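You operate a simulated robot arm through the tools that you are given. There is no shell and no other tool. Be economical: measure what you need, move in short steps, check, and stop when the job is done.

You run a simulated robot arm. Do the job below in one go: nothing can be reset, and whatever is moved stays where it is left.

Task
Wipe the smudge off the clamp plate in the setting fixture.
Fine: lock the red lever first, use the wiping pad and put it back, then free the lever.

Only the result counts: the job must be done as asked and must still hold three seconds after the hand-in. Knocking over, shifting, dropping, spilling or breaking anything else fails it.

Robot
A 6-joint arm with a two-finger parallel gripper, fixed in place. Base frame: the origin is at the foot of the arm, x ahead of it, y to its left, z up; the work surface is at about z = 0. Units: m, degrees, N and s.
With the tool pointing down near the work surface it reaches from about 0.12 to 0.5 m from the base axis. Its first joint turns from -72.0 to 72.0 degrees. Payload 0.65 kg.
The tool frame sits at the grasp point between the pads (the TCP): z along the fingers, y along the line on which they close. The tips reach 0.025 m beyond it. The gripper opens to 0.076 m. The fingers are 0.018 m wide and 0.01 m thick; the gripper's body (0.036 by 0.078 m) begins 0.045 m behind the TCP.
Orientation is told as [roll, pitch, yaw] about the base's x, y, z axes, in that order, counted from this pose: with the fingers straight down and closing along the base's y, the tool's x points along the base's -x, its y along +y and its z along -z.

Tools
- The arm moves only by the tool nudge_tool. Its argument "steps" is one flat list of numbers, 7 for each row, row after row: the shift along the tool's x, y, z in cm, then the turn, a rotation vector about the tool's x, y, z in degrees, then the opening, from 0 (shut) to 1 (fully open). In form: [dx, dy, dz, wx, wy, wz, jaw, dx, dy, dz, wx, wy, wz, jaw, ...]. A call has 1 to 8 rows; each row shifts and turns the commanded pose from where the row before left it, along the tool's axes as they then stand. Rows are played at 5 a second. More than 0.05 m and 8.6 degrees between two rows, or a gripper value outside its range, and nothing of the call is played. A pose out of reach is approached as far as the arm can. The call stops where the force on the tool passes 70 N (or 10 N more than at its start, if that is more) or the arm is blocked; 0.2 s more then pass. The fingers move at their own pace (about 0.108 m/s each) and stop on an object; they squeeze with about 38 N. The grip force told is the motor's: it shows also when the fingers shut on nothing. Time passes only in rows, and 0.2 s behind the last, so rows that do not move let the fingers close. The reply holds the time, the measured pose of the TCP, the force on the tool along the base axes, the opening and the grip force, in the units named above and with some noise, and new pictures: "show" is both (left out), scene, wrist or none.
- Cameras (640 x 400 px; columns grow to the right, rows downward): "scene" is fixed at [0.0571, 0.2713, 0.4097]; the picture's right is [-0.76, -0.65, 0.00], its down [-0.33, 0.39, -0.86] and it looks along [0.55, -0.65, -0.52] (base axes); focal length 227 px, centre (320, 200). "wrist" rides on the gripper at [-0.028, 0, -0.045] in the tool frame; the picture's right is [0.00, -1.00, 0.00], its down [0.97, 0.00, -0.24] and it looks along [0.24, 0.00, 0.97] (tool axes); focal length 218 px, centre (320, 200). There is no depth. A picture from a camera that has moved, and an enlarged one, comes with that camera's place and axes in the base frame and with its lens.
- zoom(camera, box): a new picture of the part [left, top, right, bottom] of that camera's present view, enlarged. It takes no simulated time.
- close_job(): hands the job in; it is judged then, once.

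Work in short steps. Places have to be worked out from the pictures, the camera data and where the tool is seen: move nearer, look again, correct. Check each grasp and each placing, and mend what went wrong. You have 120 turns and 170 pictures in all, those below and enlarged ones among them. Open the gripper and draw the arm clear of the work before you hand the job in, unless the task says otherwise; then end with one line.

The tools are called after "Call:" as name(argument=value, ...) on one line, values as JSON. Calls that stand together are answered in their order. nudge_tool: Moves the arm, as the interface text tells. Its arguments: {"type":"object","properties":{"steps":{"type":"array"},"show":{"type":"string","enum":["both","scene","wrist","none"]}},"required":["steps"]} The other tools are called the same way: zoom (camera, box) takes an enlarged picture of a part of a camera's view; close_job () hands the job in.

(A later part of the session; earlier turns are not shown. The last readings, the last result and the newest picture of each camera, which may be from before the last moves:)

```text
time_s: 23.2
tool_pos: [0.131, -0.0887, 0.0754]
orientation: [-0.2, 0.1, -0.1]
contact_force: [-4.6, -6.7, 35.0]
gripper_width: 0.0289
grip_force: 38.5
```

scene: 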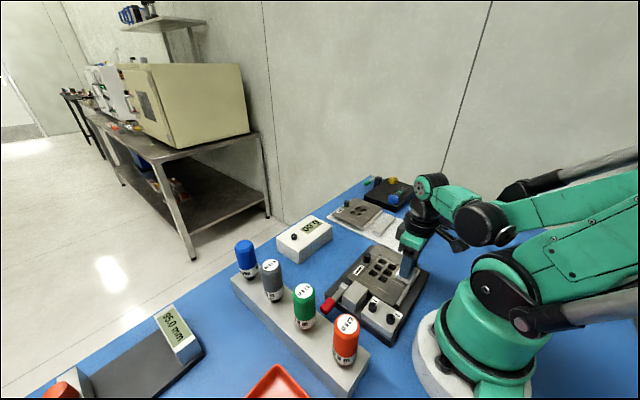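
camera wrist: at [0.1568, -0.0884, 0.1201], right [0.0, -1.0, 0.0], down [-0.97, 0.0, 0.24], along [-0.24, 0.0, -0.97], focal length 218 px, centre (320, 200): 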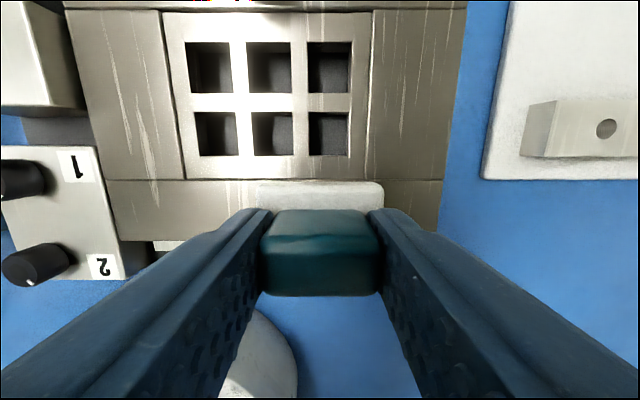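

Contact is 35 N here. I'll stroke in short pieces and read the force at each end.

Call:
nudge_tool(steps=[0, 0.6, 0, 0, 0, 0, 0.1, 0, 0.6, 0, 0, 0, 0, 0.1, 0, 0.6, 0, 0, 0, 0, 0.1], show="none")

Call:
nudge_tool(steps=[0, -0.6, 0, 0, 0, 0, 0.1, 0, -0.6, 0, 0, 0, 0, 0.1, 0, -0.6, 0, 0, 0, 0, 0.1], show="none")

Call:
nudge_tool(steps=[0, -0.6, 0, 0, 0, 0, 0.1, 0, -0.6, 0, 0, 0, 0, 0.1, 0, -0.6, 0, 0, 0, 0, 0.1], show="none")

```text
time_s: 24.0
tool_pos: [0.1324, -0.0704, 0.0752]
orientation: [0.1, 0.1, 0.0]
contact_force: [0.0, 0.4, -0.2]
gripper_width: 0.029
grip_force: 38.2
```

```text
time_s: 24.8
tool_pos: [0.1295, -0.0879, 0.074]
orientation: [0.0, 0.1, -0.1]
contact_force: [-1.8, 4.8, 8.8]
gripper_width: 0.029
grip_force: 38.4
```

```text
time_s: 25.6
tool_pos: [0.1286, -0.1046, 0.074]
orientation: [-0.1, 0.2, 0.0]
contact_force: [0.2, 0.7, -0.3]
gripper_width: 0.0289
grip_force: 38.5
```

At the ends the arm loses about a millimetre of press. I'll press a bit deeper here and continue.

Call:
nudge_tool(steps=[0, 0, 0.1, 0, 0, 0, 0.1], show="none")

Call:
nudge_tool(steps=[0, 0.5, 0, 0, 0, 0, 0.1, 0, 0.5, 0, 0, 0, 0, 0.1, 0, 0.5, 0, 0, 0, 0, 0.1], show="none")

Call:
nudge_tool(steps=[0, 0.5, 0, 0, 0, 0, 0.1, 0, 0.5, 0, 0, 0, 0, 0.1, 0, 0.5, 0, 0, 0, 0, 0.1], show="none")

```text
time_s: 26.0
tool_pos: [0.1295, -0.1052, 0.0729]
orientation: [0.0, 0.2, 0.0]
contact_force: [-8.2, 0.7, 55.0]
gripper_width: 0.0289
grip_force: 38.2
```

```text
time_s: 26.8
tool_pos: [0.1297, -0.0907, 0.0733]
orientation: [0.0, 0.2, -0.1]
contact_force: [-0.1, -8.9, 24.1]
gripper_width: 0.0289
grip_force: 37.8
```

```text
time_s: 27.6
tool_pos: [0.1302, -0.0753, 0.0744]
orientation: [0.1, 0.0, -0.1]
contact_force: [-0.1, 0.4, -0.3]
gripper_width: 0.0288
grip_force: 37.9
```

The contact height is creeping down, so the pad is sliding up in the grip at high force. I'll keep the force below 25 N, and lift now to inspect.

Call:
nudge_tool(steps=[0, -1.2, -4, 0, 0, 0, 0.1, 0, 0, -4, 0, 0, 0, 0.1], show="wrist")

Call:
zoom(camera="scene", box=[350, 210, 450, 285])

```text
time_s: 28.2
tool_pos: [0.1296, -0.0865, 0.1508]
orientation: [0.0, 0.2, -0.1]
contact_force: [0.3, -0.2, -0.1]
gripper_width: 0.0289
grip_force: 37.9
camera wrist: at [0.1569, -0.0872, 0.1958], right [0.0, -1.0, 0.0], down [-0.97, 0.0, 0.24], along [-0.24, 0.0, -0.97], focal length 218 px, centre (320, 200)
```

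wrist: 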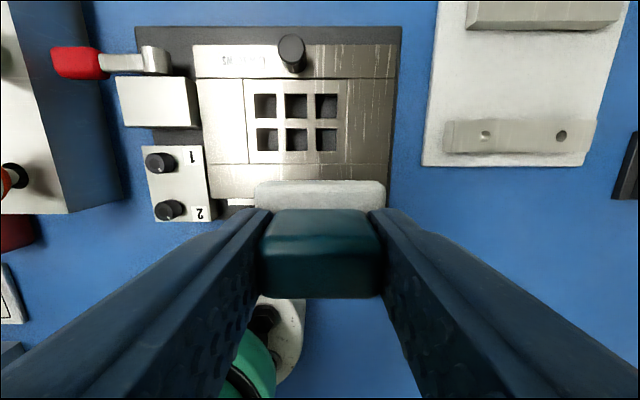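

```text
5.33 times, centred on (400, 248) of scene
camera zoom: at [0.0571, 0.2713, 0.4097], right [-0.76, -0.65, 0.0], down [-0.33, 0.39, -0.86], along [0.55, -0.65, -0.52], focal length 1210 px, centre (-107, -53)
```

zoom: 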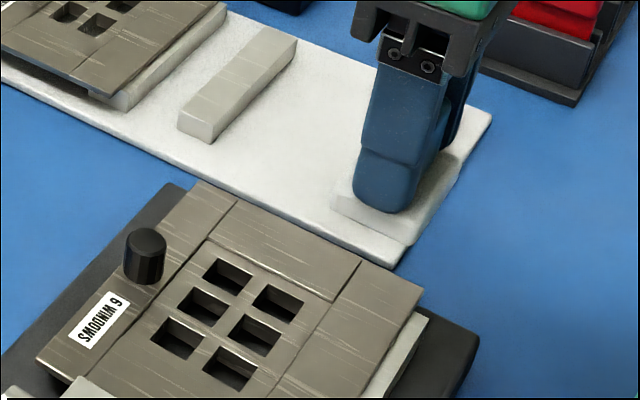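

The smudge is gone from the bar. I'll carry the pad back above its home spot at (0.301, 0.209), rising first.

Call:
nudge_tool(steps=[0, 0, -4.9, 0, 0, 0, 0.1, -2.44, 4.23, 0, 0, 0, 0, 0.1, -2.44, 4.23, 0, 0, 0, 0, 0.1, -2.44, 4.23, 0, 0, 0, 0, 0.1, -2.44, 4.23, 0, 0, 0, 0, 0.1, -2.44, 4.23, 0, 0, 0, 0, 0.1, -2.44, 4.23, 0, 0, 0, 0, 0.1, -2.44, 4.23, 0, 0, 0, 0, 0.1])

Call:
zoom(camera="scene", box=[310, 220, 450, 325])

```text
time_s: 30.0
tool_pos: [0.2994, 0.2123, 0.2025]
orientation: [0.0, 0.1, 0.0]
contact_force: [-0.1, -0.3, 0.1]
gripper_width: 0.0288
grip_force: 38.0
camera wrist: at [0.327, 0.2097, 0.2469], right [0.0, -1.0, 0.0], down [-0.97, 0.0, 0.24], along [-0.24, 0.0, -0.97], focal length 218 px, centre (320, 200)
```

scene: 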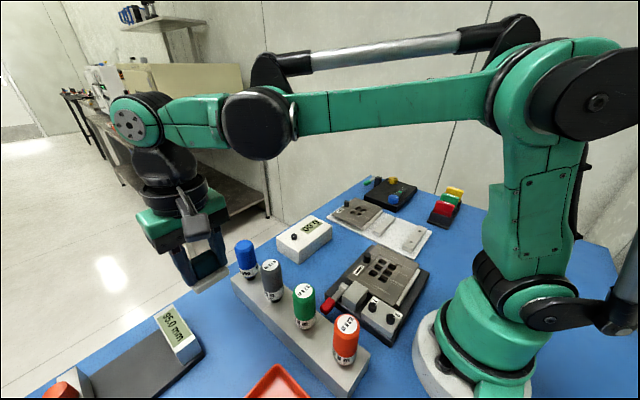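
wrist: 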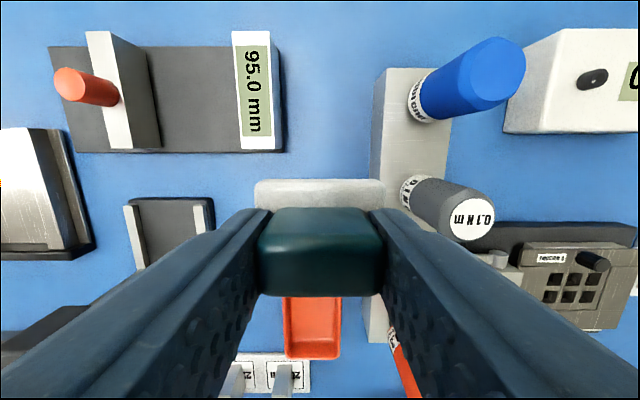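

```text
3.81 times, centred on (380, 272) of scene
camera zoom: at [0.0571, 0.2713, 0.4097], right [-0.76, -0.65, 0.0], down [-0.33, 0.39, -0.86], along [0.55, -0.65, -0.52], focal length 864 px, centre (91, -76)
```

zoom: 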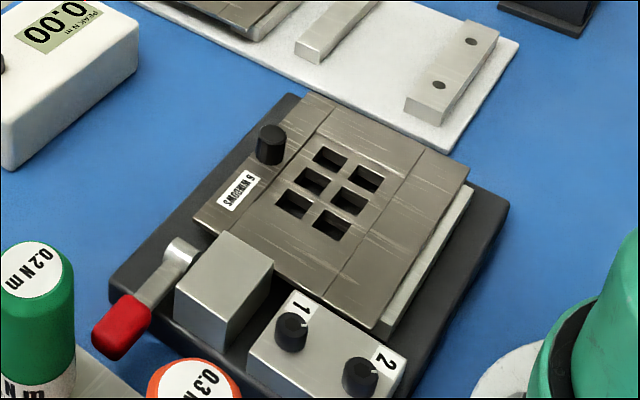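

The plate is clean and the lever still locked. I'll descend over the home spot and re-measure before placing.

Call:
nudge_tool(steps=[0, -0.2, 4.5, 0, 0, 0, 0.1, 0, 0, 4.5, 0, 0, 0, 0.1, 0, 0, 4, 0, 0, 0, 0.1, 0, 0, 0, 0, 0, 0, 0.1, 0, 0, 0, 0, 0, 0, 0.1])

```text
time_s: 31.2
tool_pos: [0.2991, 0.2052, 0.0718]
orientation: [0.0, 0.1, -0.1]
contact_force: [-0.6, -0.6, -0.3]
gripper_width: 0.0289
grip_force: 38.2
camera wrist: at [0.3266, 0.2045, 0.1162], right [0.0, -1.0, 0.0], down [-0.97, 0.0, 0.24], along [-0.24, 0.0, -0.97], focal length 218 px, centre (320, 200)
```

scene: 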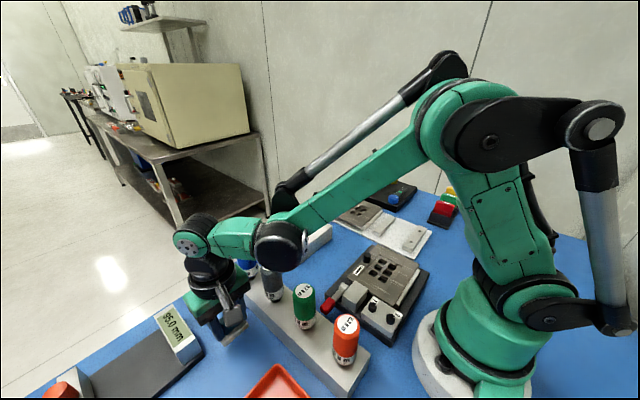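
wrist: 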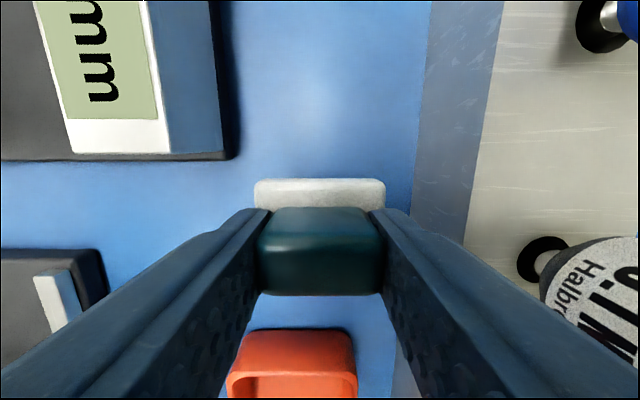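

I need +2 mm in x and +4 mm in y. I'll correct that and lower to about 8 mm above contact.

Call:
nudge_tool(steps=[-0.2, 0.4, 1.4, 0, 0, 0, 0.1, 0, 0, 1.2, 0, 0, 0, 0.1, 0, 0, 0, 0, 0, 0, 0.1])

```text
time_s: 32.0
tool_pos: [0.3023, 0.2105, 0.0456]
orientation: [0.0, 0.0, 0.0]
contact_force: [0.3, -0.2, -0.7]
gripper_width: 0.0289
grip_force: 37.7
camera wrist: at [0.3293, 0.2092, 0.0899], right [0.0, -1.0, 0.0], down [-0.97, 0.0, 0.24], along [-0.24, 0.0, -0.97], focal length 218 px, centre (320, 200)
```

scene: 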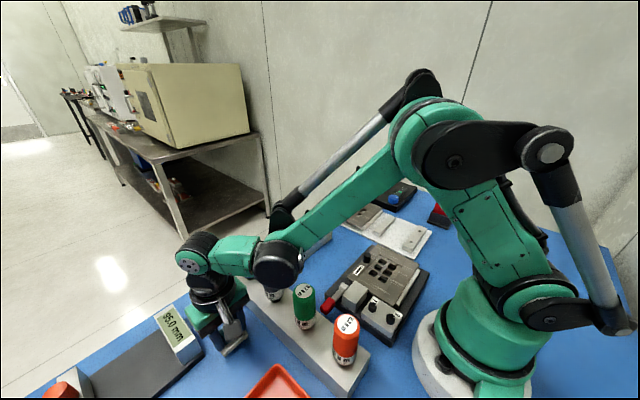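
wrist: 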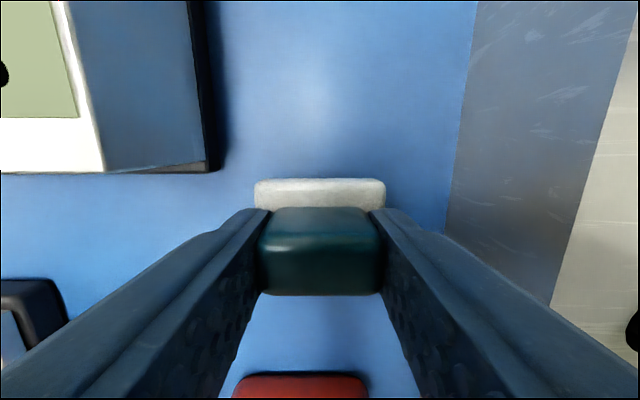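

This is within about 1 mm of home. I'll correct it and lower until light contact.

Call:
nudge_tool(steps=[0.1, -0.1, 0.5, 0, 0, 0, 0.1, 0, 0, 0.25, 0, 0, 0, 0.1, 0, 0, 0, 0, 0, 0, 0.1], show="none")

```text
time_s: 32.8
tool_pos: [0.3008, 0.2103, 0.0379]
orientation: [0.0, 0.0, -0.1]
contact_force: [-0.3, 0.3, -0.7]
gripper_width: 0.0288
grip_force: 38.1
```

Call:
nudge_tool(steps=[0, 0, 0.1, 0, 0, 0, 0.1, 0, 0, 0.05, 0, 0, 0, 0.1], show="none")

```text
time_s: 33.4
tool_pos: [0.3011, 0.2097, 0.038]
orientation: [0.0, 0.2, 0.0]
contact_force: [0.7, 0.7, 4.7]
gripper_width: 0.0289
grip_force: 37.9
```

Light contact of 4.7 N at (0.301, 0.2097) shows the pad is on the surface. I'll open to 0.7 and lift slightly.

Call:
nudge_tool(steps=[0, 0, 0, 0, 0, 0, 0.4, 0, 0, 0, 0, 0, 0, 0.7, 0, 0, -2, 0, 0, 0, 0.7, 0, 0, -4, 0, 0, 0, 0.7, 0, 0, -4, 0, 0, 0, 0.7, 0, 0, -4.5, 0, 0, 0, 0.7, 0, 0, -1.5, 0, 0, 0, 0.7])

Call:
zoom(camera="wrist", box=[240, 120, 400, 220])

Call:
zoom(camera="scene", box=[140, 280, 300, 400])

```text
time_s: 35.0
tool_pos: [0.3005, 0.2116, 0.1997]
orientation: [0.0, 0.0, 0.0]
contact_force: [0.5, 0.4, 0.3]
gripper_width: 0.0532
grip_force: 0.0
camera wrist: at [0.3278, 0.2105, 0.2431], right [0.0, -1.0, 0.0], down [-0.97, 0.0, 0.24], along [-0.24, 0.0, -0.97], focal length 218 px, centre (320, 200)
```

scene: 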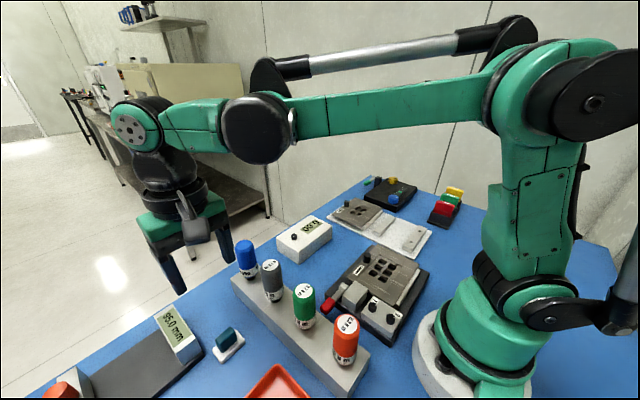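
wrist: 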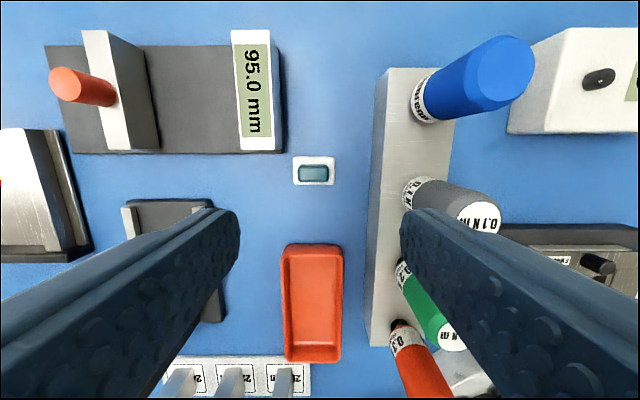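

```text
4.00 times, centred on (320, 170) of wrist
camera zoom: at [0.3278, 0.2105, 0.2431], right [0.0, -1.0, 0.0], down [-0.97, 0.0, 0.24], along [-0.24, 0.0, -0.97], focal length 873 px, centre (320, 320)
```

zoom: 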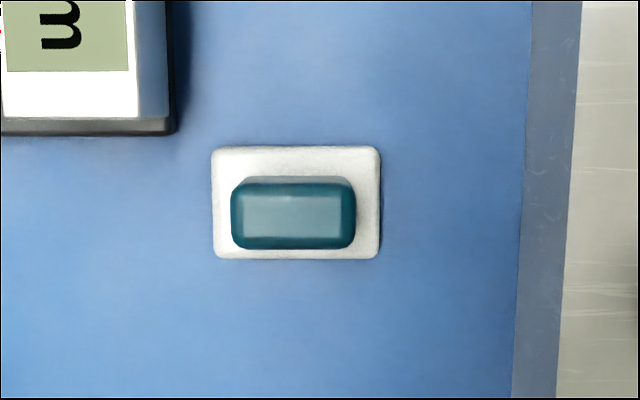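

```text
3.33 times, centred on (220, 340) of scene
camera zoom: at [0.0571, 0.2713, 0.4097], right [-0.76, -0.65, 0.0], down [-0.33, 0.39, -0.86], along [0.55, -0.65, -0.52], focal length 756 px, centre (653, -267)
```

zoom: 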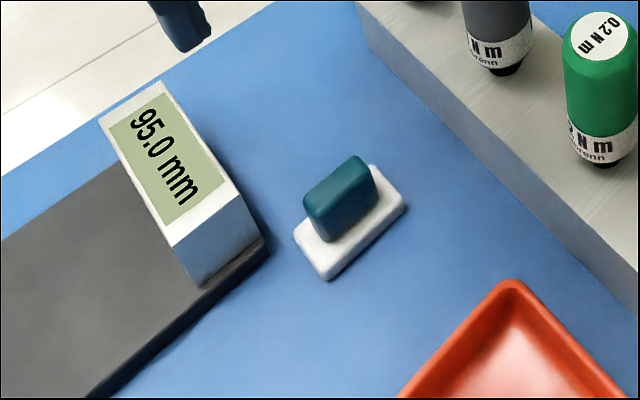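

The landmarks show the pad ended about 8–9 mm too far in +y after release. I'll go back down around it at the home position and re-centre it by closing, with the jaws a bit wider this time.

Call:
nudge_tool(steps=[0, 0, 4.5, 0, 0, 0, 0.85, 0, 0, 4.5, 0, 0, 0, 0.85, 0, 0, 4, 0, 0, 0, 0.85, 0, 0, 1, 0, 0, 0, 0.85, 0, 0, 0, 0, 0, 0, 0.85])

```text
time_s: 36.2
tool_pos: [0.3021, 0.2105, 0.0569]
orientation: [-0.1, 0.1, 0.0]
contact_force: [0.4, 0.2, 1.0]
gripper_width: 0.0647
grip_force: 0.0
camera wrist: at [0.3279, 0.2102, 0.1], right [0.0, -1.0, 0.0], down [-0.97, 0.0, 0.24], along [-0.24, 0.0, -0.97], focal length 218 px, centre (320, 200)
```

scene: 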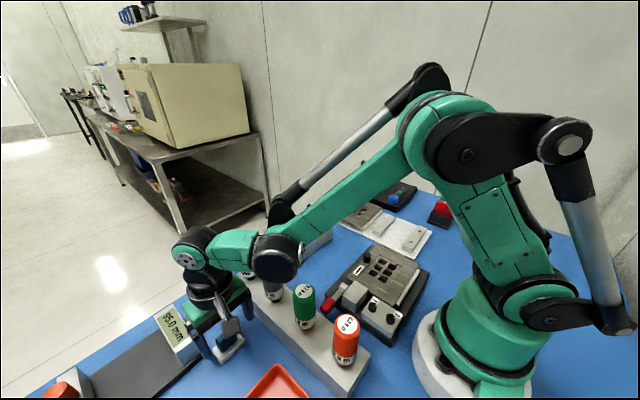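
wrist: 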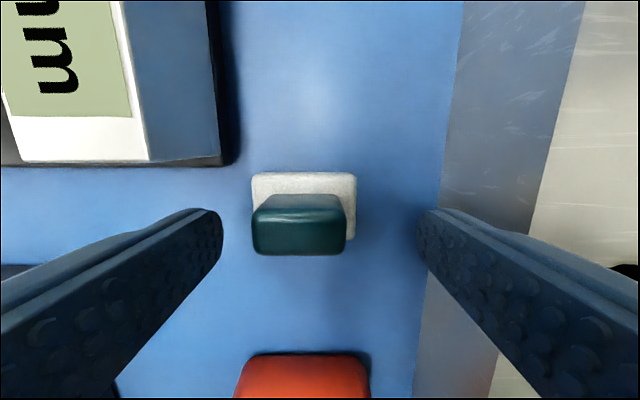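

The pad is centred near y = 0.217 and the target is 0.209. I'll shift 2 mm in -y, lower to grasp height and close so the finger pushes the handle back to centre.

Call:
nudge_tool(steps=[0, -0.2, 1.0, 0, 0, 0, 0.85, 0, 0, 0.7, 0, 0, 0, 0.85, 0, 0, 0, 0, 0, 0, 0.6, 0, 0, 0, 0, 0, 0, 0.38, 0, 0, 0, 0, 0, 0, 0.3, 0, 0, 0, 0, 0, 0, 0.3])

```text
time_s: 37.6
tool_pos: [0.3017, 0.208, 0.0387]
orientation: [0.0, 0.2, 0.0]
contact_force: [0.0, 0.2, 0.5]
gripper_width: 0.029
grip_force: 38.4
camera wrist: at [0.3281, 0.208, 0.0833], right [0.0, -1.0, 0.0], down [-0.97, 0.0, 0.24], along [-0.24, 0.0, -0.97], focal length 218 px, centre (320, 200)
```

scene: 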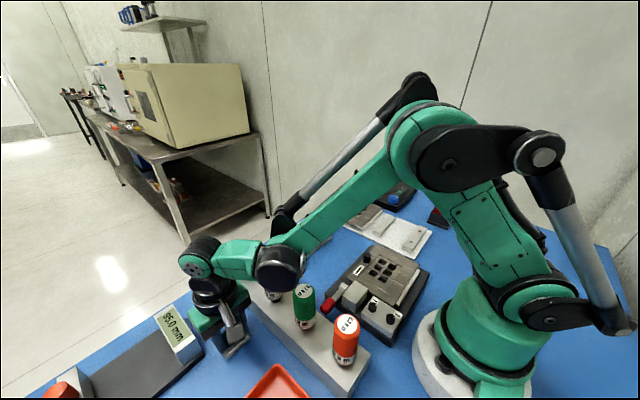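
wrist: 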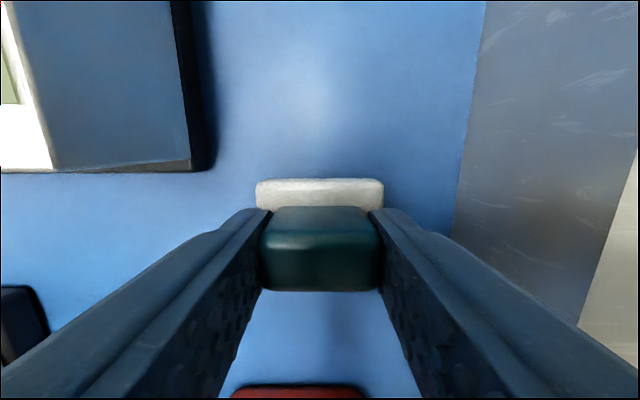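

This matches the original grasp picture closely. I'll open wide in place without lifting and check that the pad stays.

Call:
nudge_tool(steps=[0, 0, 0, 0, 0, 0, 0.45, 0, 0, 0, 0, 0, 0, 0.6, 0, 0, 0, 0, 0, 0, 0.75], show="wrist")

```text
time_s: 38.4
tool_pos: [0.3007, 0.209, 0.0384]
orientation: [0.0, 0.2, 0.0]
contact_force: [-0.2, 0.7, 0.1]
gripper_width: 0.0569
grip_force: 0.0
camera wrist: at [0.3281, 0.208, 0.0833], right [0.0, -1.0, 0.0], down [-0.97, 0.0, 0.24], along [-0.24, 0.0, -0.97], focal length 218 px, centre (320, 200)
```

wrist: 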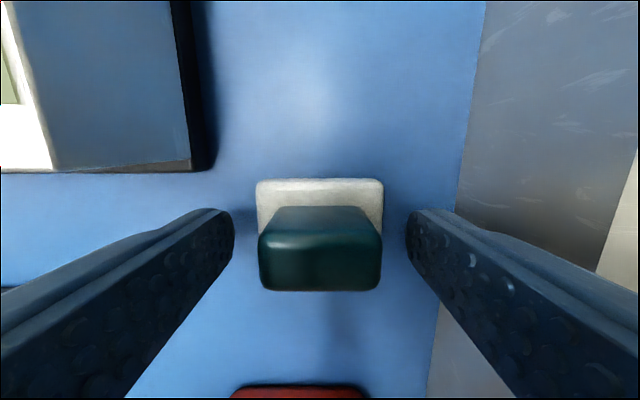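

The pad stayed put with clearance on both sides. I'll lift straight up slowly.

Call:
nudge_tool(steps=[0, 0, -1, 0, 0, 0, 0.85, 0, 0, -1, 0, 0, 0, 0.85, 0, 0, -2, 0, 0, 0, 0.85, 0, 0, -4, 0, 0, 0, 0.85, 0, 0, -4, 0, 0, 0, 0.85, 0, 0, -4, 0, 0, 0, 0.85], show="none")

Call:
zoom(camera="wrist", box=[240, 120, 400, 220])

Call:
zoom(camera="scene", box=[140, 280, 300, 400])

```text
time_s: 39.8
tool_pos: [0.3027, 0.2078, 0.1997]
orientation: [0.0, 0.1, 0.0]
contact_force: [-1.2, 0.3, 0.9]
gripper_width: 0.0646
grip_force: 0.1
```

```text
4.00 times, centred on (320, 170) of wrist
camera zoom: at [0.3296, 0.2069, 0.2444], right [0.0, -1.0, 0.0], down [-0.97, 0.0, 0.24], along [-0.24, 0.0, -0.97], focal length 873 px, centre (320, 320)
```

zoom: 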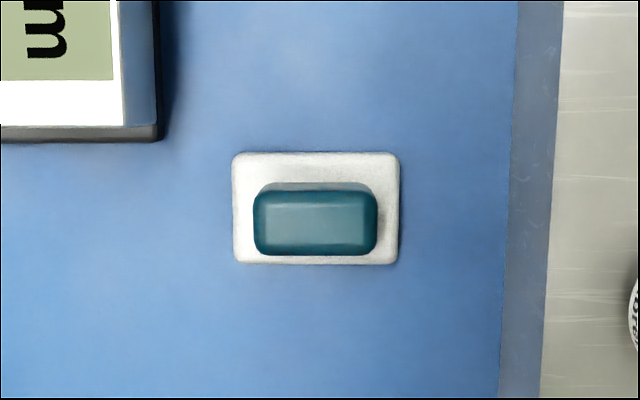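

```text
3.33 times, centred on (220, 340) of scene
camera zoom: at [0.0571, 0.2713, 0.4097], right [-0.76, -0.65, 0.0], down [-0.33, 0.39, -0.86], along [0.55, -0.65, -0.52], focal length 756 px, centre (653, -267)
```

zoom: 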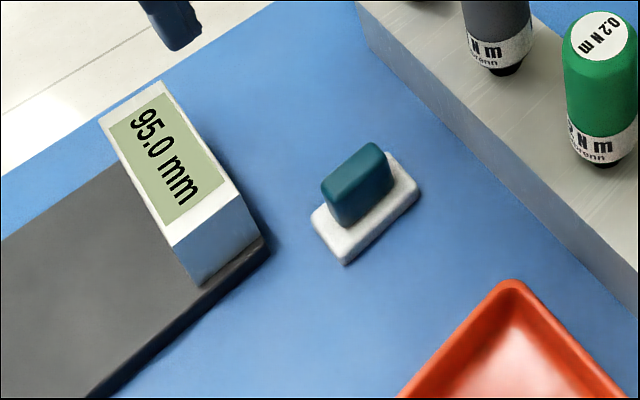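

The pad is back in its original spot to within about 2 mm. Next I'll free the lever by gripping its knob with the jaws closing along x, so it can pivot in the grip, which needs a 90° yaw first.

Call:
nudge_tool(steps=[0, 0, 0, 0, 0, 8.5, 0.5, 0, 0, 0, 0, 0, 8.5, 0.5, 0, 0, 0, 0, 0, 8.5, 0.5, 0, 0, 0, 0, 0, 8.5, 0.5, 0, 0, 0, 0, 0, 8.5, 0.5, 0, 0, 0, 0, 0, 8.5, 0.5, 0, 0, 0, 0, 0, 8.5, 0.5, 0, 0, 0, 0, 0, 8.5, 0.5], show="none")

Call:
nudge_tool(steps=[0, 0, 0, 0, 0, 8, 0.5, 0, 0, 0, 0, 0, 7, 0.5, 0, 0, 0, 0, 0, 7, 0.5, 0, 0, 0, 0, 0, 0, 0.5], show="none")

```text
time_s: 41.6
tool_pos: [0.3026, 0.2079, 0.1999]
orientation: [-0.1, 0.1, -68.2]
contact_force: [0.4, -0.8, -0.7]
gripper_width: 0.038
grip_force: 0.1
```

```text
time_s: 42.6
tool_pos: [0.3025, 0.2072, 0.1992]
orientation: [-0.1, 0.0, -90.0]
contact_force: [0.1, 0.7, -0.7]
gripper_width: 0.0379
grip_force: 0.0
```

The yaw is done, so tool x is now +Y and tool y is +X. I'll move above the lever knob.

Call:
nudge_tool(steps=[-3.7, -2.36, 0, 0, 0, 0, 0.5, -3.7, -2.36, 0, 0, 0, 0, 0.5, -3.7, -2.36, 0, 0, 0, 0, 0.5, -3.6, -2.36, 0, 0, 0, 0, 0.5, 0, 0, 0, 0, 0, 0, 0.5])

Call:
zoom(camera="scene", box=[290, 230, 410, 320])

```text
time_s: 43.8
tool_pos: [0.2075, 0.0608, 0.2004]
orientation: [-0.2, 0.1, -89.9]
contact_force: [-0.1, -0.2, 0.7]
gripper_width: 0.0378
grip_force: 0.2
camera wrist: at [0.2068, 0.0308, 0.2443], right [-1.0, 0.0, 0.0], down [0.0, 0.97, 0.24], along [0.0, 0.24, -0.97], focal length 218 px, centre (320, 200)
```

scene: 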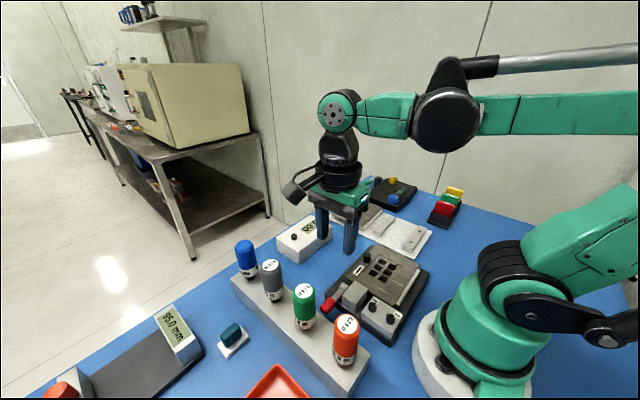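
wrist: 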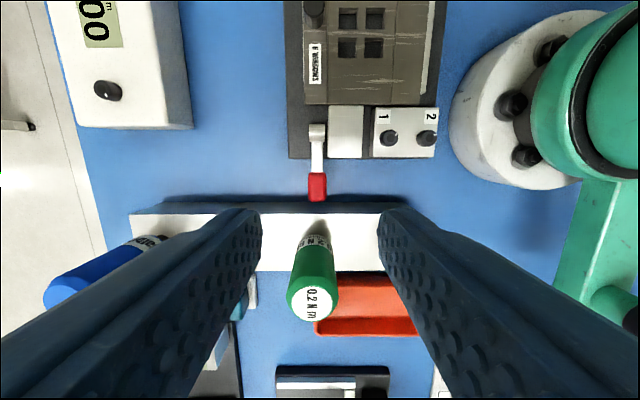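

```text
4.44 times, centred on (350, 275) of scene
camera zoom: at [0.0571, 0.2713, 0.4097], right [-0.76, -0.65, 0.0], down [-0.33, 0.39, -0.86], along [0.55, -0.65, -0.52], focal length 1008 px, centre (187, -133)
```

zoom: 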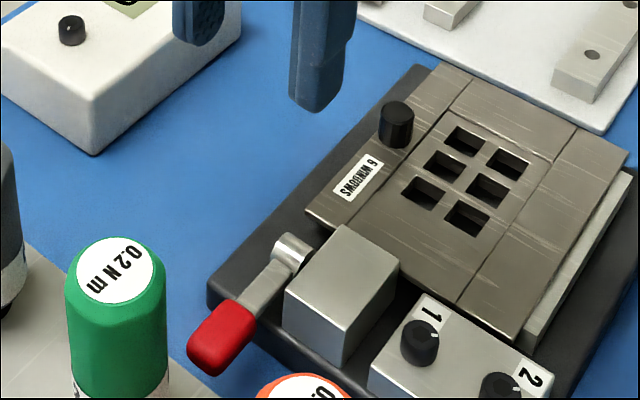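

The knob spans y 0.055–0.085 at x ≈ 0.210, with its top at about z = 0.042. I'll centre the jaws on it and descend part way.

Call:
nudge_tool(steps=[0.5, 0.2, 3.5, 0, 0, 0, 0.5, 0, 0, 3.5, 0, 0, 0, 0.5, 0, 0, 4, 0, 0, 0, 0.5, 0, 0, 0, 0, 0, 0, 0.5, 0, 0, 0, 0, 0, 0, 0.5])

```text
time_s: 45.0
tool_pos: [0.2102, 0.0653, 0.0882]
orientation: [-0.2, -0.1, -90.0]
contact_force: [0.5, -0.5, -0.5]
gripper_width: 0.0377
grip_force: 0.0
camera wrist: at [0.2092, 0.0377, 0.1334], right [-1.0, 0.0, 0.0], down [0.0, 0.97, 0.24], along [0.0, 0.24, -0.97], focal length 218 px, centre (320, 200)
```

scene: 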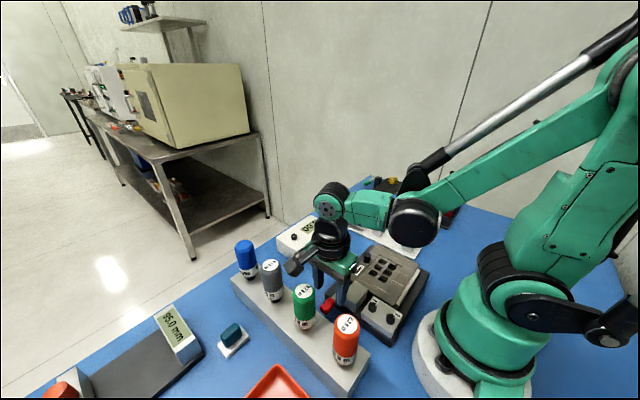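
wrist: 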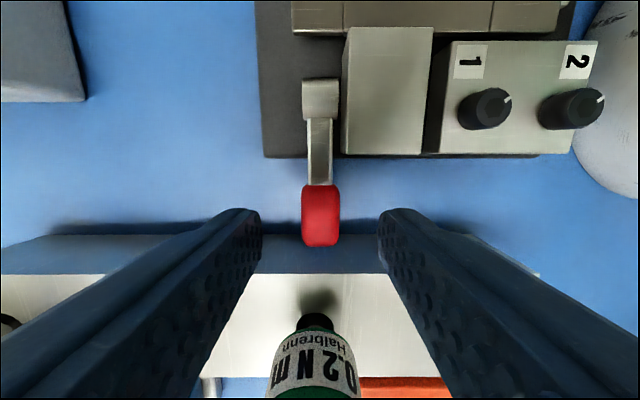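

The jaws are well centred. I'll lower 4 cm and close on the knob.

Call:
nudge_tool(steps=[0.1, 0, 2, 0, 0, 0, 0.5, 0, 0, 1.2, 0, 0, 0, 0.5, 0, 0, 0.7, 0, 0, 0, 0.5, 0, 0, 0, 0, 0, 0, 0.2, 0, 0, 0, 0, 0, 0, 0.1, 0, 0, 0, 0, 0, 0, 0.1])

```text
time_s: 45.9
tool_pos: [0.2108, 0.0701, 0.0521]
orientation: [-0.2, 1.0, -90.0]
contact_force: [-5.0, 10.4, 60.7]
gripper_width: 0.0202
grip_force: 2.9
stopped in row 4: the force on the tool passed its limit (the readings are from after the stop); the commanded pose is now the measured one
camera wrist: at [0.2101, 0.041, 0.0958], right [-1.0, 0.0, 0.0], down [0.0, 0.97, 0.26], along [0.0, 0.26, -0.97], focal length 218 px, centre (320, 200)
```

scene: 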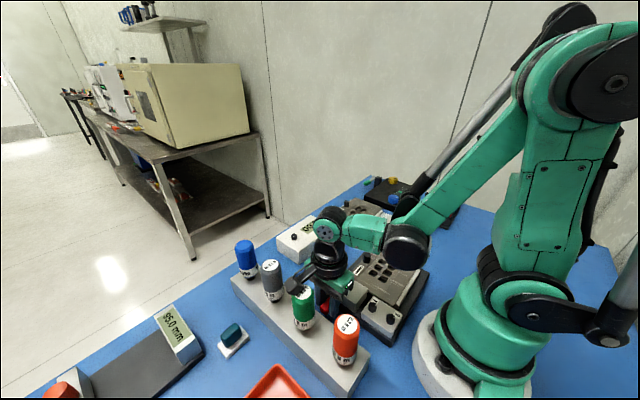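
wrist: 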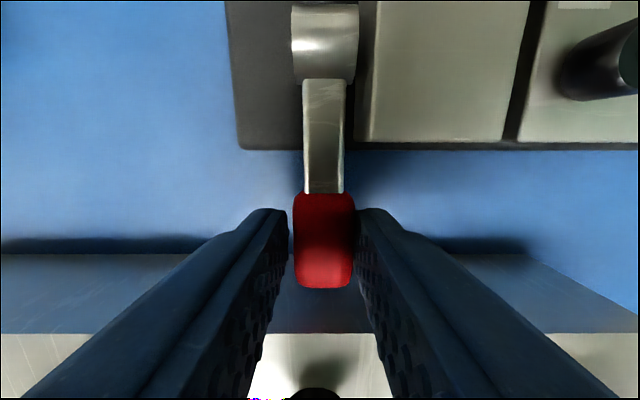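

The arm was blocked with 60 N upward. The box hanging on the gripper may be touching the green driver, so I'll look closely before moving.

Call:
zoom(camera="scene", box=[270, 235, 390, 325])

```text
4.44 times, centred on (330, 280) of scene
camera zoom: at [0.057, 0.2713, 0.4098], right [-0.76, -0.65, 0.0], down [-0.33, 0.39, -0.86], along [0.55, -0.65, -0.52], focal length 1008 px, centre (276, -156)
```

zoom: 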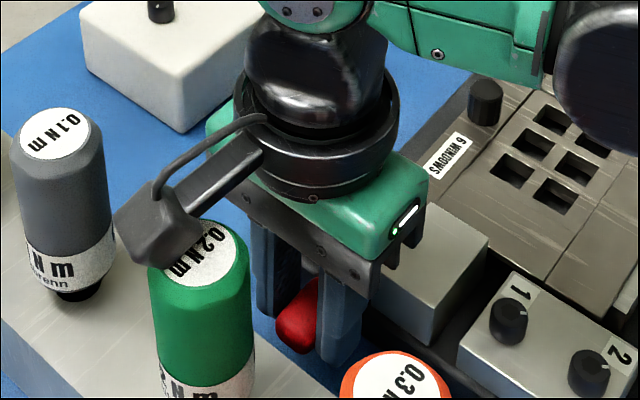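

The housing on the gripper's +Y side is resting on the green driver's top. I'll rise straight up at once, keeping the jaws open, to release the load.

Call:
nudge_tool(steps=[0, 0, -0.6, 0, 0, 0, 0.5, 0, 0, -1.5, 0, 0, 0, 0.5, 0, 0, -2, 0, 0, 0, 0.5], show="wrist")

Call:
zoom(camera="scene", box=[270, 235, 390, 325])

```text
time_s: 46.7
tool_pos: [0.2094, 0.0695, 0.0934]
orientation: [-0.1, 0.4, -90.0]
contact_force: [0.0, -0.6, -0.3]
gripper_width: 0.0381
grip_force: 0.1
camera wrist: at [0.2086, 0.04, 0.1374], right [-1.0, 0.0, 0.0], down [0.0, 0.97, 0.25], along [0.0, 0.25, -0.97], focal length 218 px, centre (320, 200)
```

wrist: 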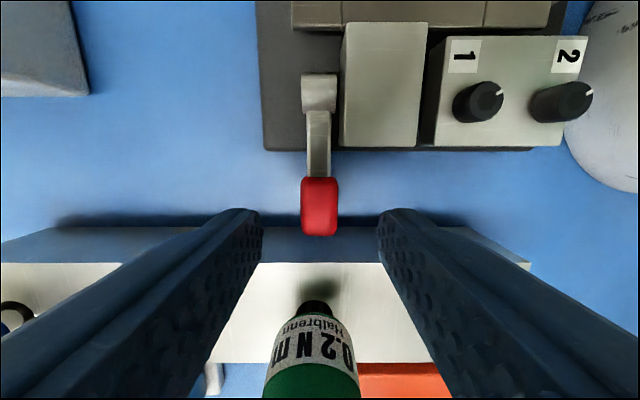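

```text
4.44 times, centred on (330, 280) of scene
camera zoom: at [0.0571, 0.2713, 0.4097], right [-0.76, -0.65, 0.0], down [-0.33, 0.39, -0.86], along [0.55, -0.65, -0.52], focal length 1008 px, centre (276, -156)
```

zoom: 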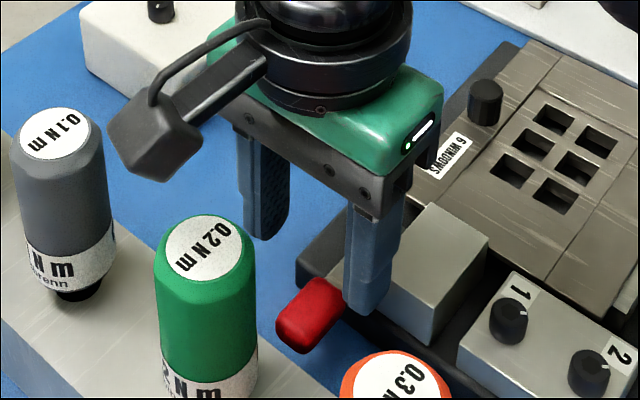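

The green driver looks untouched. Contact happened at TCP z ≈ 0.052, so I'll grip the knob higher, at z ≈ 0.058. That leaves about 6 mm of clearance and still overlaps the knob by about 9 mm.

Call:
nudge_tool(steps=[-0.4, 0, 1, -0.4, 0, 0, 0.5, 0, 0, 1.5, 0, 0, 0, 0.5, 0, 0, 0.8, 0, 0, 0, 0.5, 0, 0, 0, 0, 0, 0, 0.5])

Call:
zoom(camera="scene", box=[270, 235, 390, 325])

```text
time_s: 47.7
tool_pos: [0.2086, 0.064, 0.0585]
orientation: [0.3, 0.7, -90.0]
contact_force: [-0.3, 1.6, -0.3]
gripper_width: 0.0381
grip_force: 0.1
camera wrist: at [0.2088, 0.0356, 0.1037], right [-1.0, 0.0, -0.01], down [0.0, 0.97, 0.25], along [0.01, 0.25, -0.97], focal length 218 px, centre (320, 200)
```

scene: 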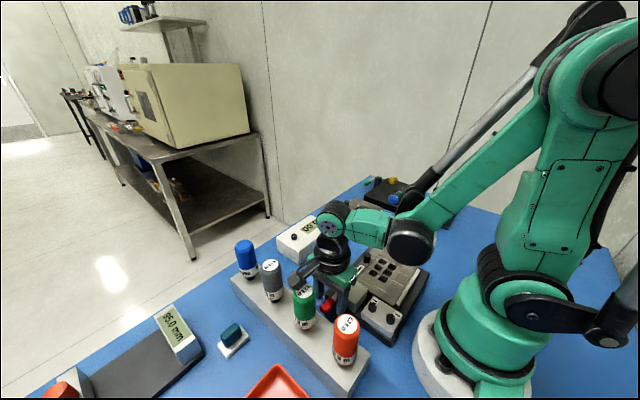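
wrist: 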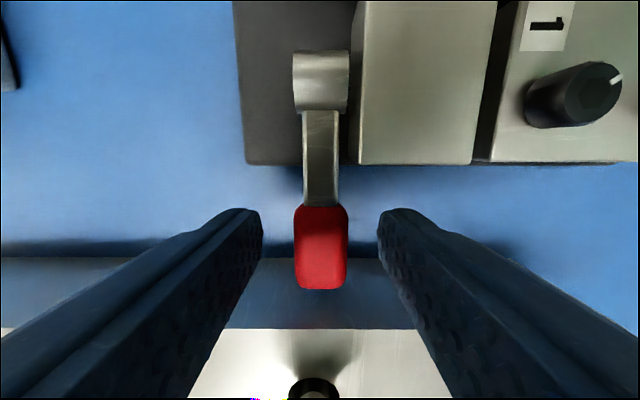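

```text
4.44 times, centred on (330, 280) of scene
camera zoom: at [0.0571, 0.2713, 0.4097], right [-0.76, -0.65, 0.0], down [-0.33, 0.39, -0.86], along [0.55, -0.65, -0.52], focal length 1008 px, centre (276, -156)
```

zoom: 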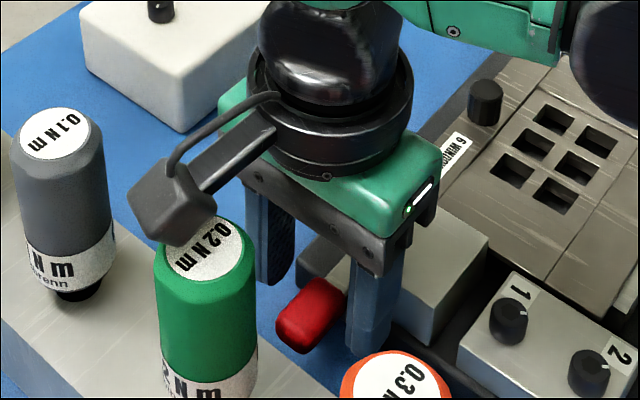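

There is no contact with the driver. I'll close on the knob at this height.

Call:
nudge_tool(steps=[0, 0, 0, 0, 0, 0, 0.3, 0, 0, 0, 0, 0, 0, 0.1, 0, 0, 0, 0, 0, 0, 0.1], show="none")

Call:
zoom(camera="scene", box=[270, 235, 390, 325])

```text
time_s: 48.5
tool_pos: [0.2097, 0.0649, 0.0586]
orientation: [0.3, 0.6, -90.0]
contact_force: [-5.6, 0.1, -4.1]
gripper_width: 0.0176
grip_force: 36.5
```

```text
4.44 times, centred on (330, 280) of scene
camera zoom: at [0.0571, 0.2713, 0.4097], right [-0.76, -0.65, 0.0], down [-0.33, 0.39, -0.86], along [0.55, -0.65, -0.52], focal length 1008 px, centre (276, -156)
```

zoom: 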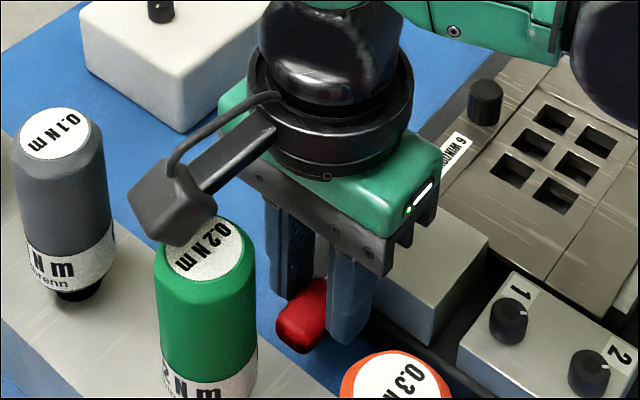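

The knob is gripped at 17.6 mm width. I'll lift along the first part of the arc about the hub.

Call:
nudge_tool(steps=[-0.1, 0, -0.45, 0, 0, 0, 0.1, -0.17, 0, -0.48, 0, 0, 0, 0.1, -0.45, 0, -0.85, 0, 0, 0, 0.1], show="none")

Call:
zoom(camera="scene", box=[270, 235, 390, 325])

```text
time_s: 49.3
tool_pos: [0.211, 0.0567, 0.0784]
orientation: [0.3, 0.4, -90.0]
contact_force: [-9.2, 4.2, -12.3]
gripper_width: 0.0177
grip_force: 25.6
```

```text
4.44 times, centred on (330, 280) of scene
camera zoom: at [0.0571, 0.2713, 0.4097], right [-0.76, -0.65, 0.0], down [-0.33, 0.39, -0.86], along [0.55, -0.65, -0.52], focal length 1008 px, centre (276, -156)
```

zoom: 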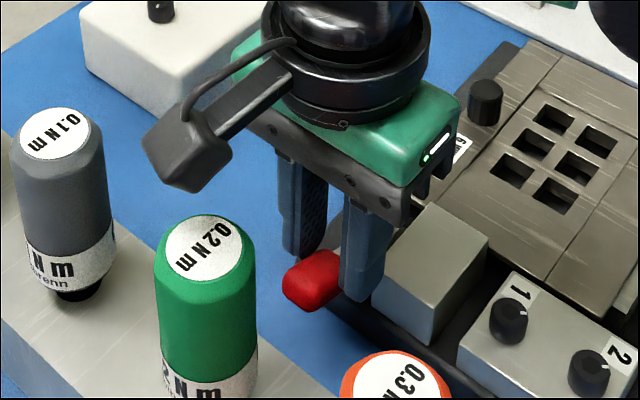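

The lever is rising and pivoting in the grip. I'll continue along the arc.

Call:
nudge_tool(steps=[-0.3, 0, -0.37, 0, 0, 0, 0.1, -0.32, 0, -0.37, 0, 0, 0, 0.1, -0.38, 0, -0.3, 0, 0, 0, 0.1, -0.38, 0, -0.3, 0, 0, 0, 0.1], show="none")

Call:
zoom(camera="scene", box=[270, 235, 390, 325])

```text
time_s: 50.3
tool_pos: [0.2106, 0.0455, 0.0905]
orientation: [0.1, 1.0, -89.8]
contact_force: [-22.9, 27.9, 0.3]
gripper_width: 0.0176
grip_force: 36.0
```

```text
4.44 times, centred on (330, 280) of scene
camera zoom: at [0.0571, 0.2713, 0.4097], right [-0.76, -0.65, 0.0], down [-0.33, 0.39, -0.86], along [0.55, -0.65, -0.52], focal length 1008 px, centre (276, -156)
```

zoom: 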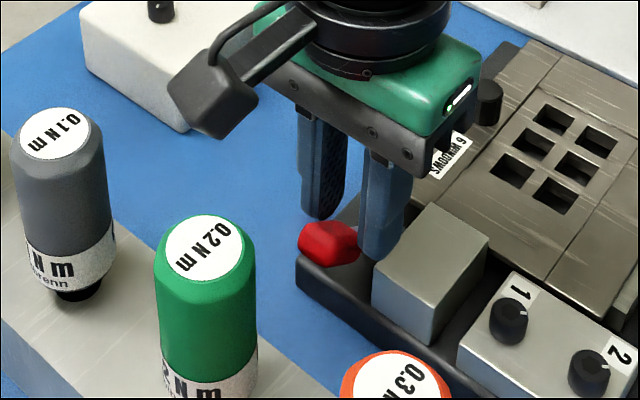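

Force is building up to 28 N in y, so the grip is resisting the pivot. I'll open the jaws, rise and check the lever angle, then push the rest of the way.

Call:
nudge_tool(steps=[0, 0, 0, 0, 0, 0, 0.4, 0, 0, 0, 0, 0, 0, 0.5, 0, 0, -2.5, 0, 0, 0, 0.5, 0, 0, -3, 0, 0, 0, 0.5], show="wrist")

Call:
zoom(camera="scene", box=[270, 235, 390, 325])

```text
time_s: 51.3
tool_pos: [0.2091, 0.045, 0.1444]
orientation: [0.4, 0.6, -89.9]
contact_force: [0.2, 0.6, 0.3]
gripper_width: 0.0379
grip_force: 0.1
camera wrist: at [0.2096, 0.015, 0.1894], right [-1.0, 0.0, -0.01], down [0.0, 0.97, 0.25], along [0.01, 0.25, -0.97], focal length 218 px, centre (320, 200)
```

wrist: 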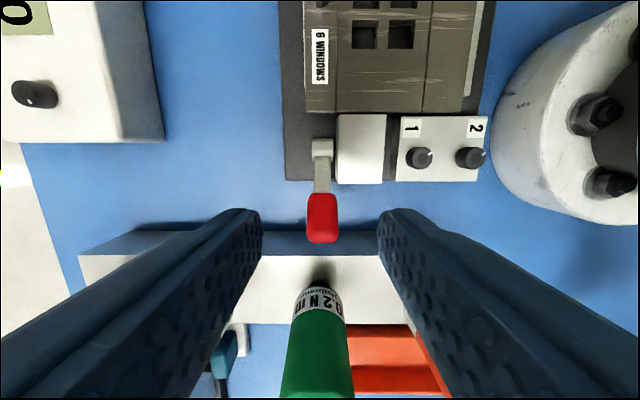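

```text
4.44 times, centred on (330, 280) of scene
camera zoom: at [0.0571, 0.2713, 0.4097], right [-0.76, -0.65, 0.0], down [-0.33, 0.39, -0.86], along [0.55, -0.65, -0.52], focal length 1008 px, centre (276, -156)
```

zoom: 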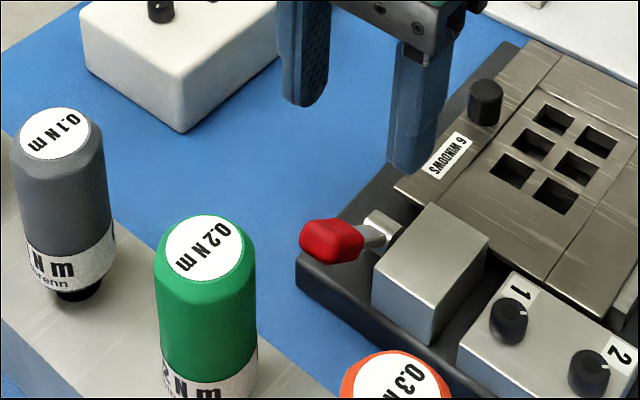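

The lever stands about 41° up, and the remaining part is best pushed from the +y side with the original orientation, which keeps the housing away from the driver. I'll rotate back to yaw 0.

Call:
nudge_tool(steps=[0, 0, -2, 0, 0, -8.5, 0.5, 0, 0, 0, 0, 0, -8.5, 0.5, 0, 0, 0, 0, 0, -8.5, 0.5, 0, 0, 0, 0, 0, -8.5, 0.5, 0, 0, 0, 0, 0, -8.5, 0.5, 0, 0, 0, 0, 0, -8.5, 0.5, 0, 0, 0, 0, 0, -8.5, 0.5, 0, 0, 0, 0, 0, -8.5, 0.5], show="none")

Call:
nudge_tool(steps=[0, 0, 0, 0, 0, -8, 0.5, 0, 0, 0, 0, 0, -7, 0.6, 0, 0, 0, 0, 0, -7, 0.6, 0, 0, 0, 0, 0, 0, 0.6])

```text
time_s: 53.1
tool_pos: [0.2107, 0.0427, 0.1649]
orientation: [0.6, -0.1, -21.8]
contact_force: [-0.3, 0.0, 0.1]
gripper_width: 0.0379
grip_force: 0.1
```

```text
time_s: 54.1
tool_pos: [0.2108, 0.0433, 0.1646]
orientation: [0.6, -0.2, 0.2]
contact_force: [0.9, -0.1, -0.6]
gripper_width: 0.0457
grip_force: 0.1
camera wrist: at [0.2373, 0.0419, 0.2098], right [0.0, -1.0, -0.01], down [-0.97, 0.0, 0.23], along [-0.23, 0.01, -0.97], focal length 218 px, centre (320, 200)
```

scene: 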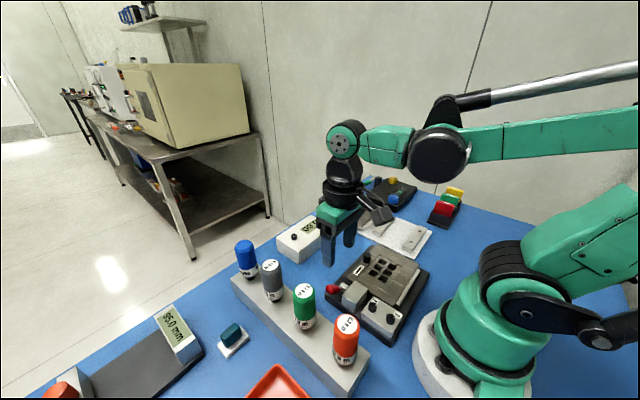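
wrist: 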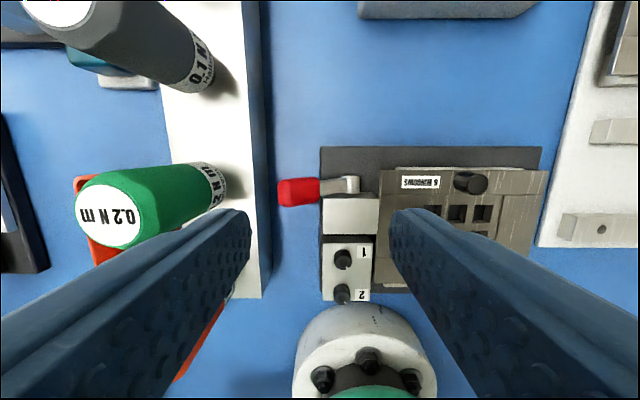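

The knob spans y 0.042–0.071. I'll straddle it at TCP y ≈ 0.052 with the jaws at 0.8 and descend to z ≈ 0.08.

Call:
nudge_tool(steps=[0, 0.9, 0, -0.5, 0, 0, 0.8, 0, 0, 3.5, 0, 0, 0, 0.8, 0, 0, 3, 0, 0, 0, 0.8, 0, 0, 1.8, 0, 0, 0, 0.8, 0, 0, 0, 0, 0, 0, 0.8])

```text
time_s: 55.3
tool_pos: [0.2122, 0.0509, 0.0829]
orientation: [1.2, -0.2, -0.1]
contact_force: [0.1, -1.2, 0.6]
gripper_width: 0.0608
grip_force: 0.1
camera wrist: at [0.2381, 0.0504, 0.1276], right [0.0, -1.0, -0.02], down [-0.97, 0.0, 0.23], along [-0.23, 0.02, -0.97], focal length 218 px, centre (320, 200)
```

scene: 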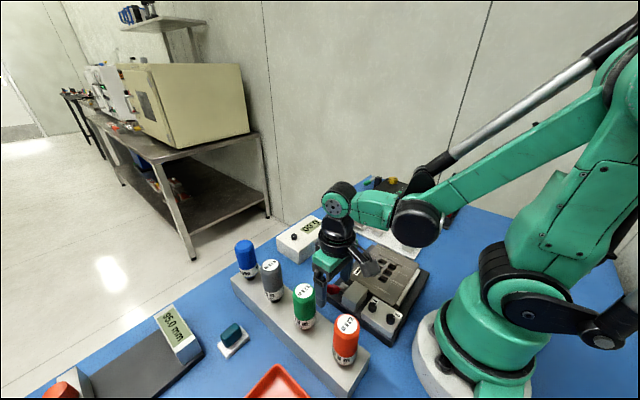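
wrist: 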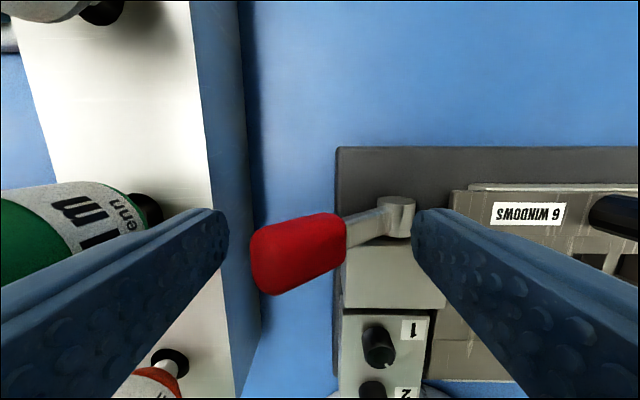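

The knob is between the fingers. I'll push toward -y in small steps; the stop should be near TCP y ≈ 0.014.

Call:
nudge_tool(steps=[0, -0.8, 0, 0, 0, 0, 0.8, 0, -0.7, 0, 0, 0, 0, 0.8, 0, -0.7, 0, 0, 0, 0, 0.8, 0, -0.6, 0, 0, 0, 0, 0.8])

```text
time_s: 56.2
tool_pos: [0.2127, 0.0354, 0.0834]
orientation: [2.5, -0.5, 0.3]
contact_force: [-2.0, 16.1, 12.6]
gripper_width: 0.0741
grip_force: 8.1
stopped in row 4: the force on the tool passed its limit (the readings are from after the stop); the commanded pose is now the measured one
camera wrist: at [0.2388, 0.0315, 0.1277], right [0.01, -1.0, -0.04], down [-0.97, -0.02, 0.23], along [-0.23, 0.04, -0.97], focal length 218 px, centre (320, 200)
```

scene: 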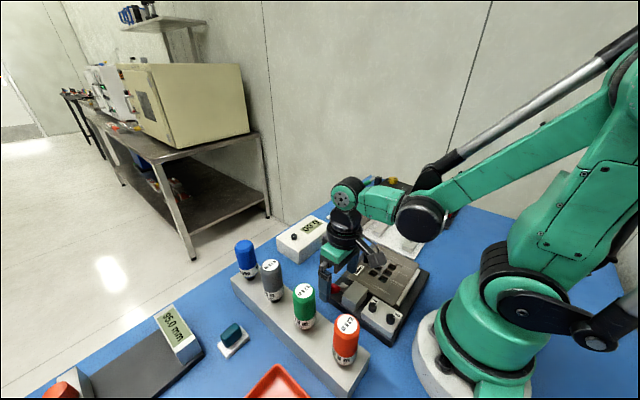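
wrist: 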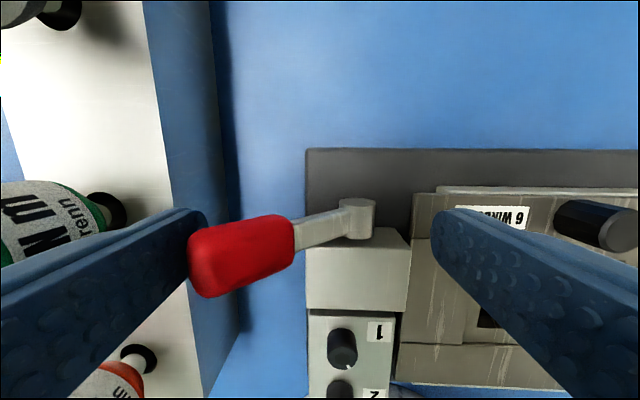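

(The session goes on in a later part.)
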